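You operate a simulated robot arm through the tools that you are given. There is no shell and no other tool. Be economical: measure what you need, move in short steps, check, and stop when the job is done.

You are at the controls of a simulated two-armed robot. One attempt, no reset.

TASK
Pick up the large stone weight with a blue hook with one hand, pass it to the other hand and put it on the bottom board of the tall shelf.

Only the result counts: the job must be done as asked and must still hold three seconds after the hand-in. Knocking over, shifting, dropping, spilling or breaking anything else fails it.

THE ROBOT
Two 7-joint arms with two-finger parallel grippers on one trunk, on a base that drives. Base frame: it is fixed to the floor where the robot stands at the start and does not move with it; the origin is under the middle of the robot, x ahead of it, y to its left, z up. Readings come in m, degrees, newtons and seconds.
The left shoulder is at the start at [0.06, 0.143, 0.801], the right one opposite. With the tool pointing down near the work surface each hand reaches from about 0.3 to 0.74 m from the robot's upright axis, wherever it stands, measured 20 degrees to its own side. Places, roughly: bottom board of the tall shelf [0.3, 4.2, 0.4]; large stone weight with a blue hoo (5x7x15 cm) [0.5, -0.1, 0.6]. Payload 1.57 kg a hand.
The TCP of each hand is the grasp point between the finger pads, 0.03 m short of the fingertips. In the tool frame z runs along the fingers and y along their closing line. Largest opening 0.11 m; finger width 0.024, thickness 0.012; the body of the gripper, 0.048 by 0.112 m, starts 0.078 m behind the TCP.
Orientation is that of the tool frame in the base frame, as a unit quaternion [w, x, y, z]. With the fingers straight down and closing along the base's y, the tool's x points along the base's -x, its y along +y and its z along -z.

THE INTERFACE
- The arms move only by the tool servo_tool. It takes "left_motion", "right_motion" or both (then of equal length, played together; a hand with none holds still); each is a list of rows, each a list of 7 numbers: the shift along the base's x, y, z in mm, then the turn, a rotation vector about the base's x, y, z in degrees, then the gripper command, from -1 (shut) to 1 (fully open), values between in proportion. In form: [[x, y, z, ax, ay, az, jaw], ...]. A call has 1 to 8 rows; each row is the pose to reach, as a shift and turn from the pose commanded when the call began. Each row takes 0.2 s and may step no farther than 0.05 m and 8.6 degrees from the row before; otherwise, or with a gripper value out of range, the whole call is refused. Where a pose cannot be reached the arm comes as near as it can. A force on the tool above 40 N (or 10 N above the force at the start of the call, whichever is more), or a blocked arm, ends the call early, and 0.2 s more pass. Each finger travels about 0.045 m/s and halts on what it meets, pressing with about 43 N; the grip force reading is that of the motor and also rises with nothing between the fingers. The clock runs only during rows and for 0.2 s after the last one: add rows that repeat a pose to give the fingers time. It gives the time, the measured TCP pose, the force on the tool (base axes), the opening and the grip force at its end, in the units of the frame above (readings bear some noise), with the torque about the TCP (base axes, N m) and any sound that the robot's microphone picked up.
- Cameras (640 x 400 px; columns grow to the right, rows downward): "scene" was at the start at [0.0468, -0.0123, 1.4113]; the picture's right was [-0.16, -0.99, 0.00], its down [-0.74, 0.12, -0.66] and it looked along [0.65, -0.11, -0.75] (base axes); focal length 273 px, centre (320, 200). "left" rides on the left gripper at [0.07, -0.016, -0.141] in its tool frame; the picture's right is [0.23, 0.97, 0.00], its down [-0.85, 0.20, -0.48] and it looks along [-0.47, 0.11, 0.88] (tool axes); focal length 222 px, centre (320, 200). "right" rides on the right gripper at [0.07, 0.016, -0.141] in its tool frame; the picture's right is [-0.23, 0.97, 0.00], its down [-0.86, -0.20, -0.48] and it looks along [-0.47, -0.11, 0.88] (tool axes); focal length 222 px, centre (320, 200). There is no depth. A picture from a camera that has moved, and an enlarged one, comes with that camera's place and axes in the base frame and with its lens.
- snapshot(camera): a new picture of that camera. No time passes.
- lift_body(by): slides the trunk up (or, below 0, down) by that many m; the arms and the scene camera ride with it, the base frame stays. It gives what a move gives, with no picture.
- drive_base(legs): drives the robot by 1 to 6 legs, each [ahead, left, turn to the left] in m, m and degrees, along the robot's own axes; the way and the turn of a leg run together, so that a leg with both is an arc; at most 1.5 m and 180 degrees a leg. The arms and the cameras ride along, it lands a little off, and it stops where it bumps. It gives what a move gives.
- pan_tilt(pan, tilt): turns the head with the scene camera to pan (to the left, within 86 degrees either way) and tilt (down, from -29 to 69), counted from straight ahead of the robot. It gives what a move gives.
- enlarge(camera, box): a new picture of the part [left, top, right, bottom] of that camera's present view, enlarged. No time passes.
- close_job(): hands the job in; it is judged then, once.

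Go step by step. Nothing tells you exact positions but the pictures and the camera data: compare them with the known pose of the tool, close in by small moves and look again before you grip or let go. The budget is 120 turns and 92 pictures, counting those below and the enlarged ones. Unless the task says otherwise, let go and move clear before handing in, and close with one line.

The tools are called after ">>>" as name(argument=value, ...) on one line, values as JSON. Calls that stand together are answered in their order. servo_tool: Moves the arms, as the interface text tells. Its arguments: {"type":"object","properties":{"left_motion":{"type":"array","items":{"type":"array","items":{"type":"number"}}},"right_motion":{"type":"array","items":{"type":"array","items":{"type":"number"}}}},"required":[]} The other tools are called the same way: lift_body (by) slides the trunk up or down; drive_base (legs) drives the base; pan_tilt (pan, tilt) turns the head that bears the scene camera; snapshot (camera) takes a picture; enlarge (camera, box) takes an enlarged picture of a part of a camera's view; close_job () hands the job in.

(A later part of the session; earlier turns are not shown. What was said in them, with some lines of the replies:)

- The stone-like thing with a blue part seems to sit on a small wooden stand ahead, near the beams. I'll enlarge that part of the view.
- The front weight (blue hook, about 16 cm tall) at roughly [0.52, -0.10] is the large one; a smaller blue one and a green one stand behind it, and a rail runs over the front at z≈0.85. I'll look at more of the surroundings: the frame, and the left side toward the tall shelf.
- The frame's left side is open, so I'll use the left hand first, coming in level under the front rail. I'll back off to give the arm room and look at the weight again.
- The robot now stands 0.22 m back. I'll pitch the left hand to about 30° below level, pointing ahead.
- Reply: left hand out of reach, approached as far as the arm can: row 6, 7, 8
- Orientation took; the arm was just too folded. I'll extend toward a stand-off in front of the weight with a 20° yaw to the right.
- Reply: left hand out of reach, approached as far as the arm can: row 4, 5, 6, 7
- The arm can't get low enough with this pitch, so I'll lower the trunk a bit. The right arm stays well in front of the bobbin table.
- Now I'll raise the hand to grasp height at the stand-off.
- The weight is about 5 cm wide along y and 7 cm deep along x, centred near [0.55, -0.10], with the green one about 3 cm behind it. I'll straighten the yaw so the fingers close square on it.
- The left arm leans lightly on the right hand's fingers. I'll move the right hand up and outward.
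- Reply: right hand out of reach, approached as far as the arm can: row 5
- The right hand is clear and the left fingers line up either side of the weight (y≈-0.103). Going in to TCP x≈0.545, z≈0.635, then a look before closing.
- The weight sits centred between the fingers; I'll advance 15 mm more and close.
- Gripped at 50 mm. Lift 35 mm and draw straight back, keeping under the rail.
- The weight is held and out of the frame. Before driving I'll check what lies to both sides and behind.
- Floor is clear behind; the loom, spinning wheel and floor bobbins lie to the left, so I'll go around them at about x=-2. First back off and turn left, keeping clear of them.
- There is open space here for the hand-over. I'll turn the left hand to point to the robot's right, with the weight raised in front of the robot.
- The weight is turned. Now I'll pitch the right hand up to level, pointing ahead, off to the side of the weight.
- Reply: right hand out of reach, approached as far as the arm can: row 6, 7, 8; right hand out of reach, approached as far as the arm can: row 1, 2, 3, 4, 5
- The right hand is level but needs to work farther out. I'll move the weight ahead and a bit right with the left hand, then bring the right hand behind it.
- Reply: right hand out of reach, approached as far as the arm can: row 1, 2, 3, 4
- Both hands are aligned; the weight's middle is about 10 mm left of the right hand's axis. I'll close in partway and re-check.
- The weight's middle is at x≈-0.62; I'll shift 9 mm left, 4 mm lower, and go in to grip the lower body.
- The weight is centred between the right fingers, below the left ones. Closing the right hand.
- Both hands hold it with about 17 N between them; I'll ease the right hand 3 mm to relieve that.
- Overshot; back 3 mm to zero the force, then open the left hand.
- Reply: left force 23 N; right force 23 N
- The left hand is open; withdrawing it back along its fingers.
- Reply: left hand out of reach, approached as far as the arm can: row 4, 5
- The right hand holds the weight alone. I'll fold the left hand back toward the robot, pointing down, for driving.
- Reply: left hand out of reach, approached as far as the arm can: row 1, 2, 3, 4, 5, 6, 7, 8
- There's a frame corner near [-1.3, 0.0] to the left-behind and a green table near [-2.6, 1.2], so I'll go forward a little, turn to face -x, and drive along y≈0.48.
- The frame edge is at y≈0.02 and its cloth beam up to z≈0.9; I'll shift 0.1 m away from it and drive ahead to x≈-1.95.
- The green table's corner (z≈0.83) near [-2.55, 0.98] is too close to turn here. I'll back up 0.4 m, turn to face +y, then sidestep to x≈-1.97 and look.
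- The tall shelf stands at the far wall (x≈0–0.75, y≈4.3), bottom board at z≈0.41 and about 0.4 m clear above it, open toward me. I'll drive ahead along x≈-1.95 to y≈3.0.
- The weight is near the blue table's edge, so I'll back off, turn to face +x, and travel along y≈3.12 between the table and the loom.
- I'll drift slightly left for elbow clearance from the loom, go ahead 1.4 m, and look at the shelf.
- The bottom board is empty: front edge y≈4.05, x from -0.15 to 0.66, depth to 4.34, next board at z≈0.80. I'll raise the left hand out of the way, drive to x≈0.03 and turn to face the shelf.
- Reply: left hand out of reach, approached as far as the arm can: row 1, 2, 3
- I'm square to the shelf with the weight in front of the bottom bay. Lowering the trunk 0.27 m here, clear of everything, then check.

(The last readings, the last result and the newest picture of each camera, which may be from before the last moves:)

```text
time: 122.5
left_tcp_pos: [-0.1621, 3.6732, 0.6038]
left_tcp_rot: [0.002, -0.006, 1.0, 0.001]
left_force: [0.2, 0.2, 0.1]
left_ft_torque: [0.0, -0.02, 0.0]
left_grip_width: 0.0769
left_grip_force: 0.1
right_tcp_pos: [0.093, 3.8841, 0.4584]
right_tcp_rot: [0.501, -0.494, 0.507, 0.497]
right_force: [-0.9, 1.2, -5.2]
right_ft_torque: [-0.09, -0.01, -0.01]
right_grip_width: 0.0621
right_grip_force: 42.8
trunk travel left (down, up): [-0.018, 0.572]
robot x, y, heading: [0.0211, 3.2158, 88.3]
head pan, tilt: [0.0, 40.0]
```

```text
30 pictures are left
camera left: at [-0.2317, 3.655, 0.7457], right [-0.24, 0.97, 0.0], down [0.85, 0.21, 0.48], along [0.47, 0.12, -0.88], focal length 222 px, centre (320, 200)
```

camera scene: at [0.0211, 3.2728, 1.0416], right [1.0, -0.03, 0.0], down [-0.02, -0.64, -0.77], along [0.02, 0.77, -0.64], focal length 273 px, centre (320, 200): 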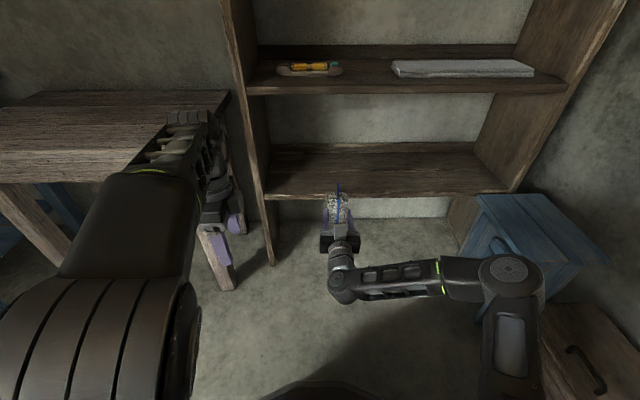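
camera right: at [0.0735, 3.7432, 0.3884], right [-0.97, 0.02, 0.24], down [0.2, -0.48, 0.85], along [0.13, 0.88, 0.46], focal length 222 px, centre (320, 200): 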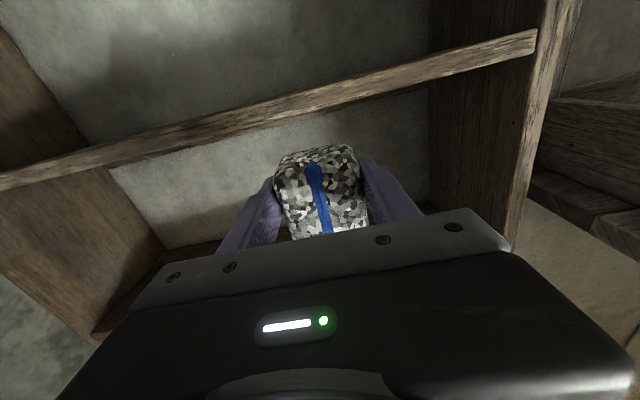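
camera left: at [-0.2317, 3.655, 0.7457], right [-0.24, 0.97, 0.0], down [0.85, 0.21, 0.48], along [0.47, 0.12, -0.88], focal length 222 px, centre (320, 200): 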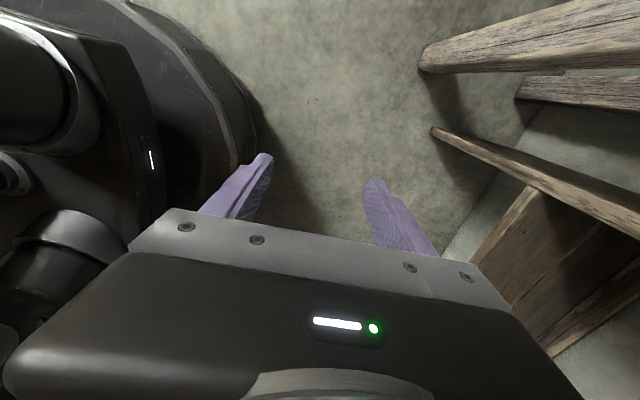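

Board top is at about z=0.42. The elbow tucks inward as the arm extends, away from the blue stool, so I'll raise the weight 20 mm and extend the arm into the bay.

>>> servo_tool(right_motion=[[0, 0, 20, 0, 0, 0, -1], [0, 30, 22, 0, 0, 0, -1], [0, 60, 22, 0, 0, 0, -1], [0, 90, 22, 0, 0, 0, -1], [0, 120, 22, 0, 0, 0, -1], [0, 120, 22, 0, 0, 0, -1]])

>>> snapshot(camera="scene")

>>> snapshot(camera="right")

```text
time: 123.9
left_tcp_pos: [-0.1616, 3.6734, 0.6046]
left_tcp_rot: [0.002, -0.006, 1.0, 0.002]
left_force: [-0.4, 0.3, 0.4]
left_ft_torque: [0.01, 0.02, 0.04]
left_grip_width: 0.0769
left_grip_force: 0.1
right_tcp_pos: [0.093, 4.0031, 0.4786]
right_tcp_rot: [0.501, -0.494, 0.508, 0.498]
right_force: [-0.7, -0.1, -4.9]
right_ft_torque: [-0.1, -0.02, -0.01]
right_grip_width: 0.0617
right_grip_force: 43.0
trunk travel left (down, up): [-0.018, 0.572]
robot x, y, heading: [0.0176, 3.2127, 88.5]
head pan, tilt: [0.0, 40.0]
```

```text
29 pictures are left
camera scene: at [0.0211, 3.2729, 1.0416], right [1.0, -0.03, 0.0], down [-0.02, -0.64, -0.77], along [0.02, 0.77, -0.64], focal length 273 px, centre (320, 200)
```

scene: 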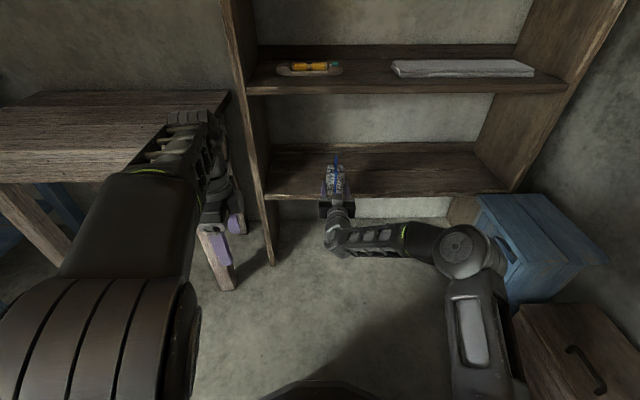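

```text
28 pictures are left
camera right: at [0.0739, 3.8622, 0.4095], right [-0.97, 0.02, 0.24], down [0.2, -0.48, 0.85], along [0.13, 0.88, 0.46], focal length 222 px, centre (320, 200)
```

right: 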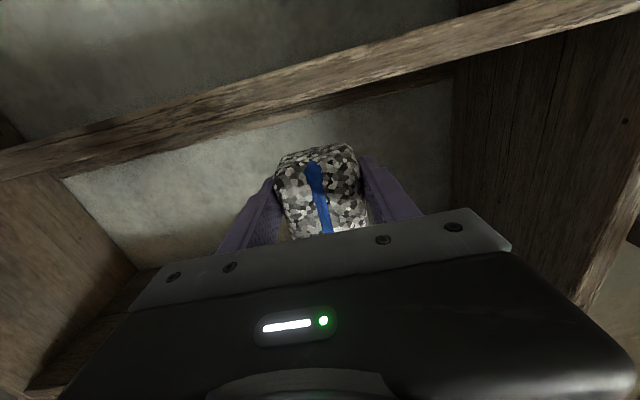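

>>> servo_tool(right_motion=[[0, 30, 0, 0, 0, 0, -1], [0, 60, 0, 0, 0, 0, -1], [0, 90, 0, 0, 0, 0, -1], [0, 108, 0, 0, 0, 0, -1], [0, 108, 0, 0, 0, 0, -1]])

>>> enlarge(camera="scene", box=[240, 110, 440, 260])

>>> snapshot(camera="right")

```text
time: 125.1
left_tcp_pos: [-0.162, 3.6737, 0.6031]
left_tcp_rot: [0.002, -0.006, 1.0, 0.001]
left_force: [-0.2, 0.0, 0.6]
left_ft_torque: [0.0, 0.01, 0.04]
left_grip_width: 0.0769
left_grip_force: 0.0
right_tcp_pos: [0.0926, 4.1114, 0.4763]
right_tcp_rot: [0.501, -0.494, 0.508, 0.497]
right_force: [0.6, 0.6, -5.6]
right_ft_torque: [-0.06, 0.07, -0.01]
right_grip_width: 0.0619
right_grip_force: 42.9
trunk travel left (down, up): [-0.018, 0.572]
robot x, y, heading: [0.0197, 3.215, 88.4]
head pan, tilt: [0.0, 40.0]
```

```text
2.67 times, centred on (340, 185) of scene
camera zoom: at [0.0211, 3.273, 1.0416], right [1.0, -0.03, 0.0], down [-0.02, -0.64, -0.77], along [0.02, 0.77, -0.64], focal length 728 px, centre (267, 240)
```

zoom: 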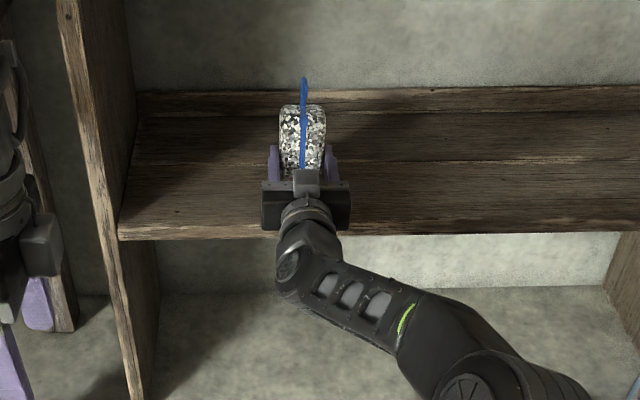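

```text
26 pictures are left
camera right: at [0.0745, 3.9705, 0.4078], right [-0.97, 0.02, 0.24], down [0.2, -0.48, 0.85], along [0.13, 0.88, 0.46], focal length 222 px, centre (320, 200)
```

right: 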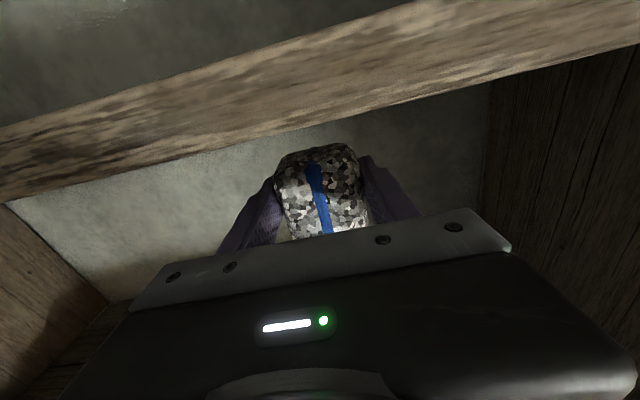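

The weight is over the board. I'll draw back 15 mm so the gripper body stays clear of the edge and lower most of the way.

>>> servo_tool(right_motion=[[0, -8, 0, 0, 0, 0, -1], [0, -15, -6, 0, 0, 0, -1], [0, -15, -12, 0, 0, 0, -1], [0, -15, -18, 0, 0, 0, -1], [0, -15, -22, 0, 0, 0, -1], [0, -15, -22, 0, 0, 0, -1]])

>>> servo_tool(right_motion=[[0, 0, -2, 0, 0, 0, -1], [0, 0, -4, 0, 0, 0, -1], [0, 0, -4, 0, 0, 0, -1]])

>>> snapshot(camera="right")

```text
time: 126.5
left_tcp_pos: [-0.1614, 3.6733, 0.6045]
left_tcp_rot: [0.001, -0.006, 1.0, 0.002]
left_force: [-0.4, 0.8, 1.2]
left_ft_torque: [-0.03, 0.0, -0.01]
left_grip_width: 0.0768
left_grip_force: 0.1
right_tcp_pos: [0.0922, 4.0969, 0.458]
right_tcp_rot: [0.502, -0.493, 0.508, 0.497]
right_force: [0.4, 0.2, -5.0]
right_ft_torque: [-0.08, 0.02, 0.02]
right_grip_width: 0.0617
right_grip_force: 43.3
trunk travel left (down, up): [-0.018, 0.572]
robot x, y, heading: [0.0192, 3.2164, 88.4]
head pan, tilt: [0.0, 40.0]
```

```text
time: 127.3
left_tcp_pos: [-0.1616, 3.6735, 0.6037]
left_tcp_rot: [0.001, -0.006, 1.0, 0.001]
left_force: [0.4, 0.6, 0.4]
left_ft_torque: [0.01, 0.0, 0.01]
left_grip_width: 0.0769
left_grip_force: 0.1
right_tcp_pos: [0.0921, 4.0982, 0.4527]
right_tcp_rot: [0.501, -0.493, 0.508, 0.497]
right_force: [-0.5, -0.2, -6.1]
right_ft_torque: [-0.07, -0.03, -0.01]
right_grip_width: 0.0617
right_grip_force: 43.1
trunk travel left (down, up): [-0.018, 0.572]
robot x, y, heading: [0.0186, 3.2135, 88.5]
head pan, tilt: [0.0, 40.0]
```

```text
25 pictures are left
camera right: at [0.0729, 3.9569, 0.3841], right [-0.97, 0.02, 0.24], down [0.2, -0.48, 0.85], along [0.13, 0.88, 0.46], focal length 222 px, centre (320, 200)
```

right: 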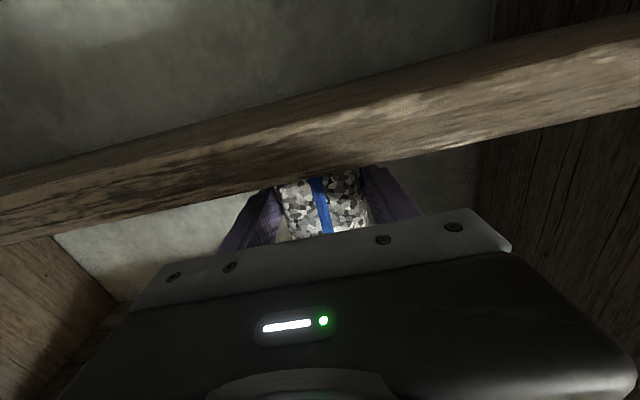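

>>> servo_tool(right_motion=[[0, 0, -2, 0, 0, 0, -1], [0, 0, -4, 0, 0, 0, -1], [0, 0, -4, 0, 0, 0, -1]])

>>> servo_tool(right_motion=[[0, 0, -1.5, 0, 0, 0, -1], [0, 0, -3, 0, 0, 0, -1], [0, 0, -3, 0, 0, 0, -1]])

```text
time: 128.1
left_tcp_pos: [-0.1609, 3.6727, 0.6037]
left_tcp_rot: [0.001, -0.006, 1.0, 0.001]
left_force: [0.9, 0.0, 0.3]
left_ft_torque: [0.0, -0.01, 0.0]
left_grip_width: 0.077
left_grip_force: 0.0
right_tcp_pos: [0.092, 4.0976, 0.4492]
right_tcp_rot: [0.501, -0.494, 0.508, 0.497]
right_force: [-0.4, 0.5, -4.7]
right_ft_torque: [-0.06, 0.01, 0.01]
right_grip_width: 0.0618
right_grip_force: 42.9
trunk travel left (down, up): [-0.018, 0.572]
robot x, y, heading: [0.0196, 3.2157, 88.3]
head pan, tilt: [0.0, 40.0]
```

```text
time: 128.9
left_tcp_pos: [-0.1614, 3.673, 0.604]
left_tcp_rot: [0.002, -0.006, 1.0, 0.002]
left_force: [1.1, -0.3, -0.4]
left_ft_torque: [-0.01, 0.02, 0.0]
left_grip_width: 0.0769
left_grip_force: 0.1
right_tcp_pos: [0.0923, 4.0973, 0.4461]
right_tcp_rot: [0.501, -0.494, 0.508, 0.497]
right_force: [0.6, 0.3, -4.8]
right_ft_torque: [-0.07, 0.0, -0.01]
right_grip_width: 0.0618
right_grip_force: 43.3
trunk travel left (down, up): [-0.018, 0.572]
robot x, y, heading: [0.0194, 3.2181, 88.3]
head pan, tilt: [0.0, 40.0]
```

>>> servo_tool(right_motion=[[0, 0, -1.5, 0, 0, 0, -1], [0, 0, -3, 0, 0, 0, -1], [0, 0, -3, 0, 0, 0, -1]])

>>> servo_tool(right_motion=[[0, 0, -1.5, 0, 0, 0, -1], [0, 0, -3, 0, 0, 0, -1], [0, 0, -3, 0, 0, 0, -1]])

>>> enlarge(camera="scene", box=[280, 110, 400, 210])

```text
time: 129.7
left_tcp_pos: [-0.1613, 3.6728, 0.6036]
left_tcp_rot: [0.003, -0.007, 1.0, 0.002]
left_force: [-0.4, 0.2, -0.4]
left_ft_torque: [0.0, -0.02, 0.0]
left_grip_width: 0.0771
left_grip_force: 0.1
right_tcp_pos: [0.0922, 4.0973, 0.4471]
right_tcp_rot: [0.502, -0.493, 0.507, 0.498]
right_force: [-1.1, 3.5, 2.0]
right_ft_torque: [0.22, -0.2, 0.14]
right_grip_width: 0.0618
right_grip_force: 42.6
trunk travel left (down, up): [-0.018, 0.572]
robot x, y, heading: [0.0195, 3.2172, 88.5]
head pan, tilt: [0.0, 40.0]
```

```text
time: 130.5
left_tcp_pos: [-0.1614, 3.673, 0.6052]
left_tcp_rot: [0.002, -0.006, 1.0, 0.002]
left_force: [0.0, -0.5, -0.4]
left_ft_torque: [-0.03, 0.0, -0.01]
left_grip_width: 0.0772
left_grip_force: 0.0
right_tcp_pos: [0.0925, 4.0964, 0.4461]
right_tcp_rot: [0.504, -0.491, 0.506, 0.499]
right_force: [-2.1, 6.7, 12.9]
right_ft_torque: [0.84, -0.57, 0.23]
right_grip_width: 0.0619
right_grip_force: 42.8
trunk travel left (down, up): [-0.018, 0.572]
robot x, y, heading: [0.0194, 3.2174, 88.3]
head pan, tilt: [0.0, 40.0]
```

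```text
4.00 times, centred on (340, 160) of scene
camera zoom: at [0.0208, 3.2714, 1.0418], right [1.0, -0.03, 0.0], down [-0.02, -0.64, -0.77], along [0.02, 0.77, -0.64], focal length 1093 px, centre (240, 360)
```

zoom: 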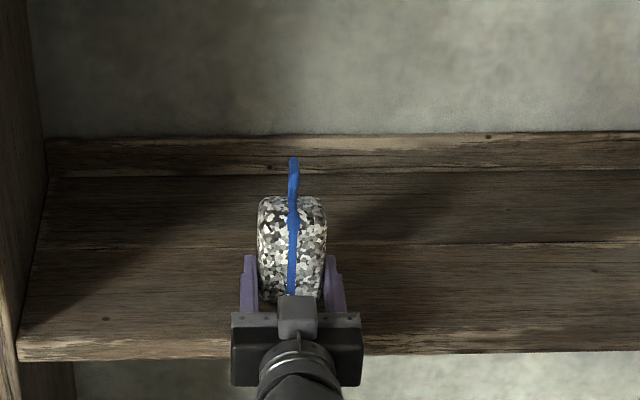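

The force shows the weight's base has touched the board. I'll ease off 2–3 mm of press so it just rests, then open the fingers.

>>> servo_tool(right_motion=[[0, 0, 1.5, 0, 0, 0, -1], [0, 0, 3, 0, 0, 0, -1], [0, 0, 3, 0, 0, 0, -1]])

>>> servo_tool(right_motion=[[0, 0, 0, 0, 0, 0, 0.15], [0, 0, 0, 0, 0, 0, 0.4], [0, 0, 0, 0, 0, 0, 0.7], [0, 0, 0, 0, 0, 0, 1], [0, 0, 0, 0, 0, 0, 1], [0, 0, 0, 0, 0, 0, 1]])

>>> snapshot(camera="right")

>>> enlarge(camera="scene", box=[280, 110, 400, 210])

```text
time: 131.3
left_tcp_pos: [-0.1626, 3.6714, 0.6056]
left_tcp_rot: [0.002, -0.007, 1.0, 0.003]
left_force: [-0.1, -0.3, 0.0]
left_ft_torque: [-0.03, 0.0, -0.03]
left_grip_width: 0.0771
left_grip_force: 0.1
right_tcp_pos: [0.0926, 4.0971, 0.4463]
right_tcp_rot: [0.502, -0.493, 0.507, 0.498]
right_force: [-2.0, 9.9, 16.0]
right_ft_torque: [1.0, -0.61, 0.39]
right_grip_width: 0.0618
right_grip_force: 43.4
trunk travel left (down, up): [-0.018, 0.572]
robot x, y, heading: [0.0194, 3.2178, 88.2]
head pan, tilt: [0.0, 40.0]
```

```text
time: 132.7
left_tcp_pos: [-0.1611, 3.6727, 0.6036]
left_tcp_rot: [0.001, -0.005, 1.0, 0.003]
left_force: [0.1, -0.2, -0.2]
left_ft_torque: [0.01, -0.03, -0.04]
left_grip_width: 0.0771
left_grip_force: 0.0
right_tcp_pos: [0.0931, 4.0971, 0.442]
right_tcp_rot: [0.502, -0.493, 0.508, 0.497]
right_force: [0.1, -0.2, 0.7]
right_ft_torque: [0.01, 0.01, -0.01]
right_grip_width: 0.1099
right_grip_force: 0.0
trunk travel left (down, up): [-0.018, 0.572]
robot x, y, heading: [0.0209, 3.2165, 88.3]
head pan, tilt: [0.0, 40.0]
```

```text
23 pictures are left
camera right: at [0.073, 3.9562, 0.3742], right [-0.97, 0.02, 0.24], down [0.2, -0.48, 0.85], along [0.13, 0.88, 0.46], focal length 222 px, centre (320, 200)
```

right: 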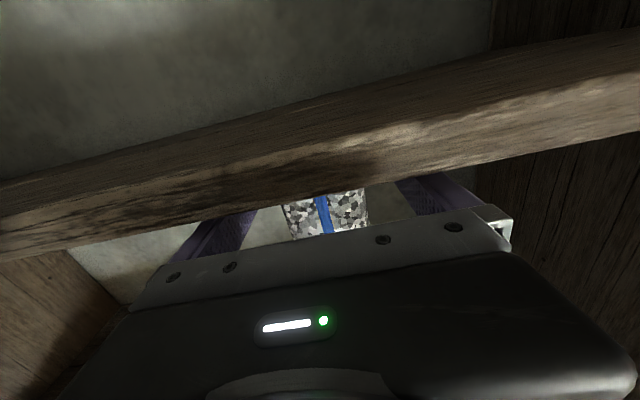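

```text
4.00 times, centred on (340, 160) of scene
camera zoom: at [0.0211, 3.2725, 1.0416], right [1.0, -0.03, 0.0], down [-0.02, -0.64, -0.77], along [0.02, 0.77, -0.64], focal length 1093 px, centre (240, 360)
```

zoom: 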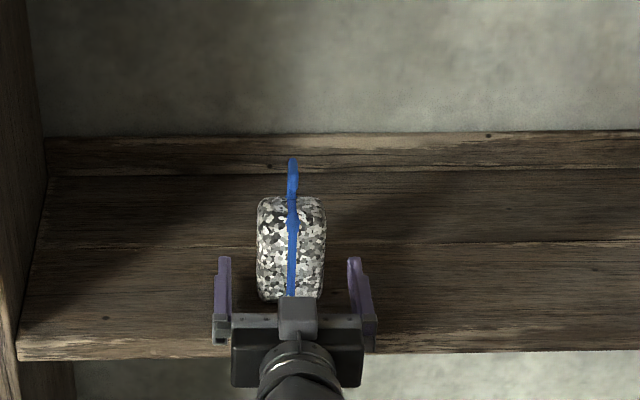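

The weight stands on the board on its own, and the fingers are open on both sides. I'll rise slightly and withdraw straight back.

>>> servo_tool(right_motion=[[0, 0, 3, 0, 0, 0, 1], [0, -25, 4, 0, 0, 0, 1], [0, -60, 4, 0, 0, 0, 1], [0, -100, 4, 0, 0, 0, 1], [0, -140, 4, 0, 0, 0, 1], [0, -180, 4, 0, 0, 0, 1], [0, -200, 4, 0, 0, 0, 1]])

>>> snapshot(camera="scene")

>>> enlarge(camera="scene", box=[260, 110, 420, 230])

```text
time: 134.3
left_tcp_pos: [-0.1611, 3.6719, 0.6037]
left_tcp_rot: [0.002, -0.006, 1.0, 0.003]
left_force: [0.1, 0.5, 0.3]
left_ft_torque: [-0.06, -0.03, -0.01]
left_grip_width: 0.0769
left_grip_force: 0.1
right_tcp_pos: [0.0941, 3.8999, 0.4446]
right_tcp_rot: [0.502, -0.493, 0.508, 0.497]
right_force: [0.4, 0.1, -0.9]
right_ft_torque: [0.03, 0.01, 0.03]
right_grip_width: 0.11
right_grip_force: 0.0
trunk travel left (down, up): [-0.018, 0.572]
robot x, y, heading: [0.0203, 3.2154, 88.4]
head pan, tilt: [0.0, 40.0]
```

```text
21 pictures are left
camera scene: at [0.0211, 3.2725, 1.0416], right [1.0, -0.03, 0.0], down [-0.02, -0.64, -0.77], along [0.02, 0.77, -0.64], focal length 273 px, centre (320, 200)
```

scene: 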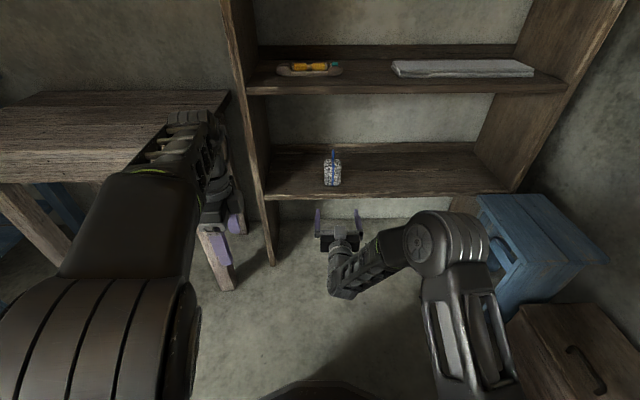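

```text
3.33 times, centred on (340, 170) of scene
camera zoom: at [0.0211, 3.2725, 1.0416], right [1.0, -0.03, 0.0], down [-0.02, -0.64, -0.77], along [0.02, 0.77, -0.64], focal length 911 px, centre (253, 300)
```

zoom: 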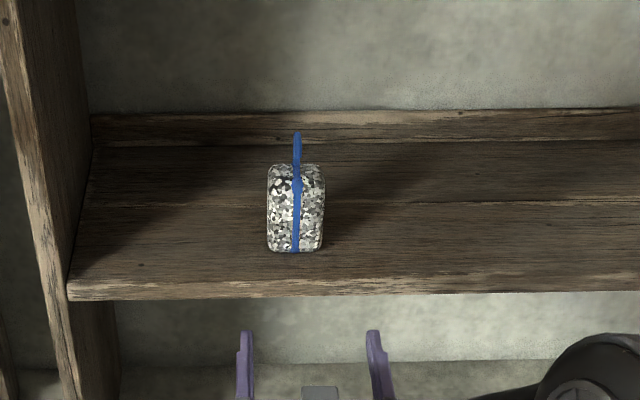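

The weight stands upright and fully on the bottom board, and both hands are clear. Handing in.

>>> close_job()

```text
The job is handed in.
```

The large stone weight with the blue hook is standing upright on the bottom board of the tall shelf. I picked it up with the left hand, passed it to the right and set it down. Both hands were clear of it when I handed in, and I saw nothing else shifted or knocked over.
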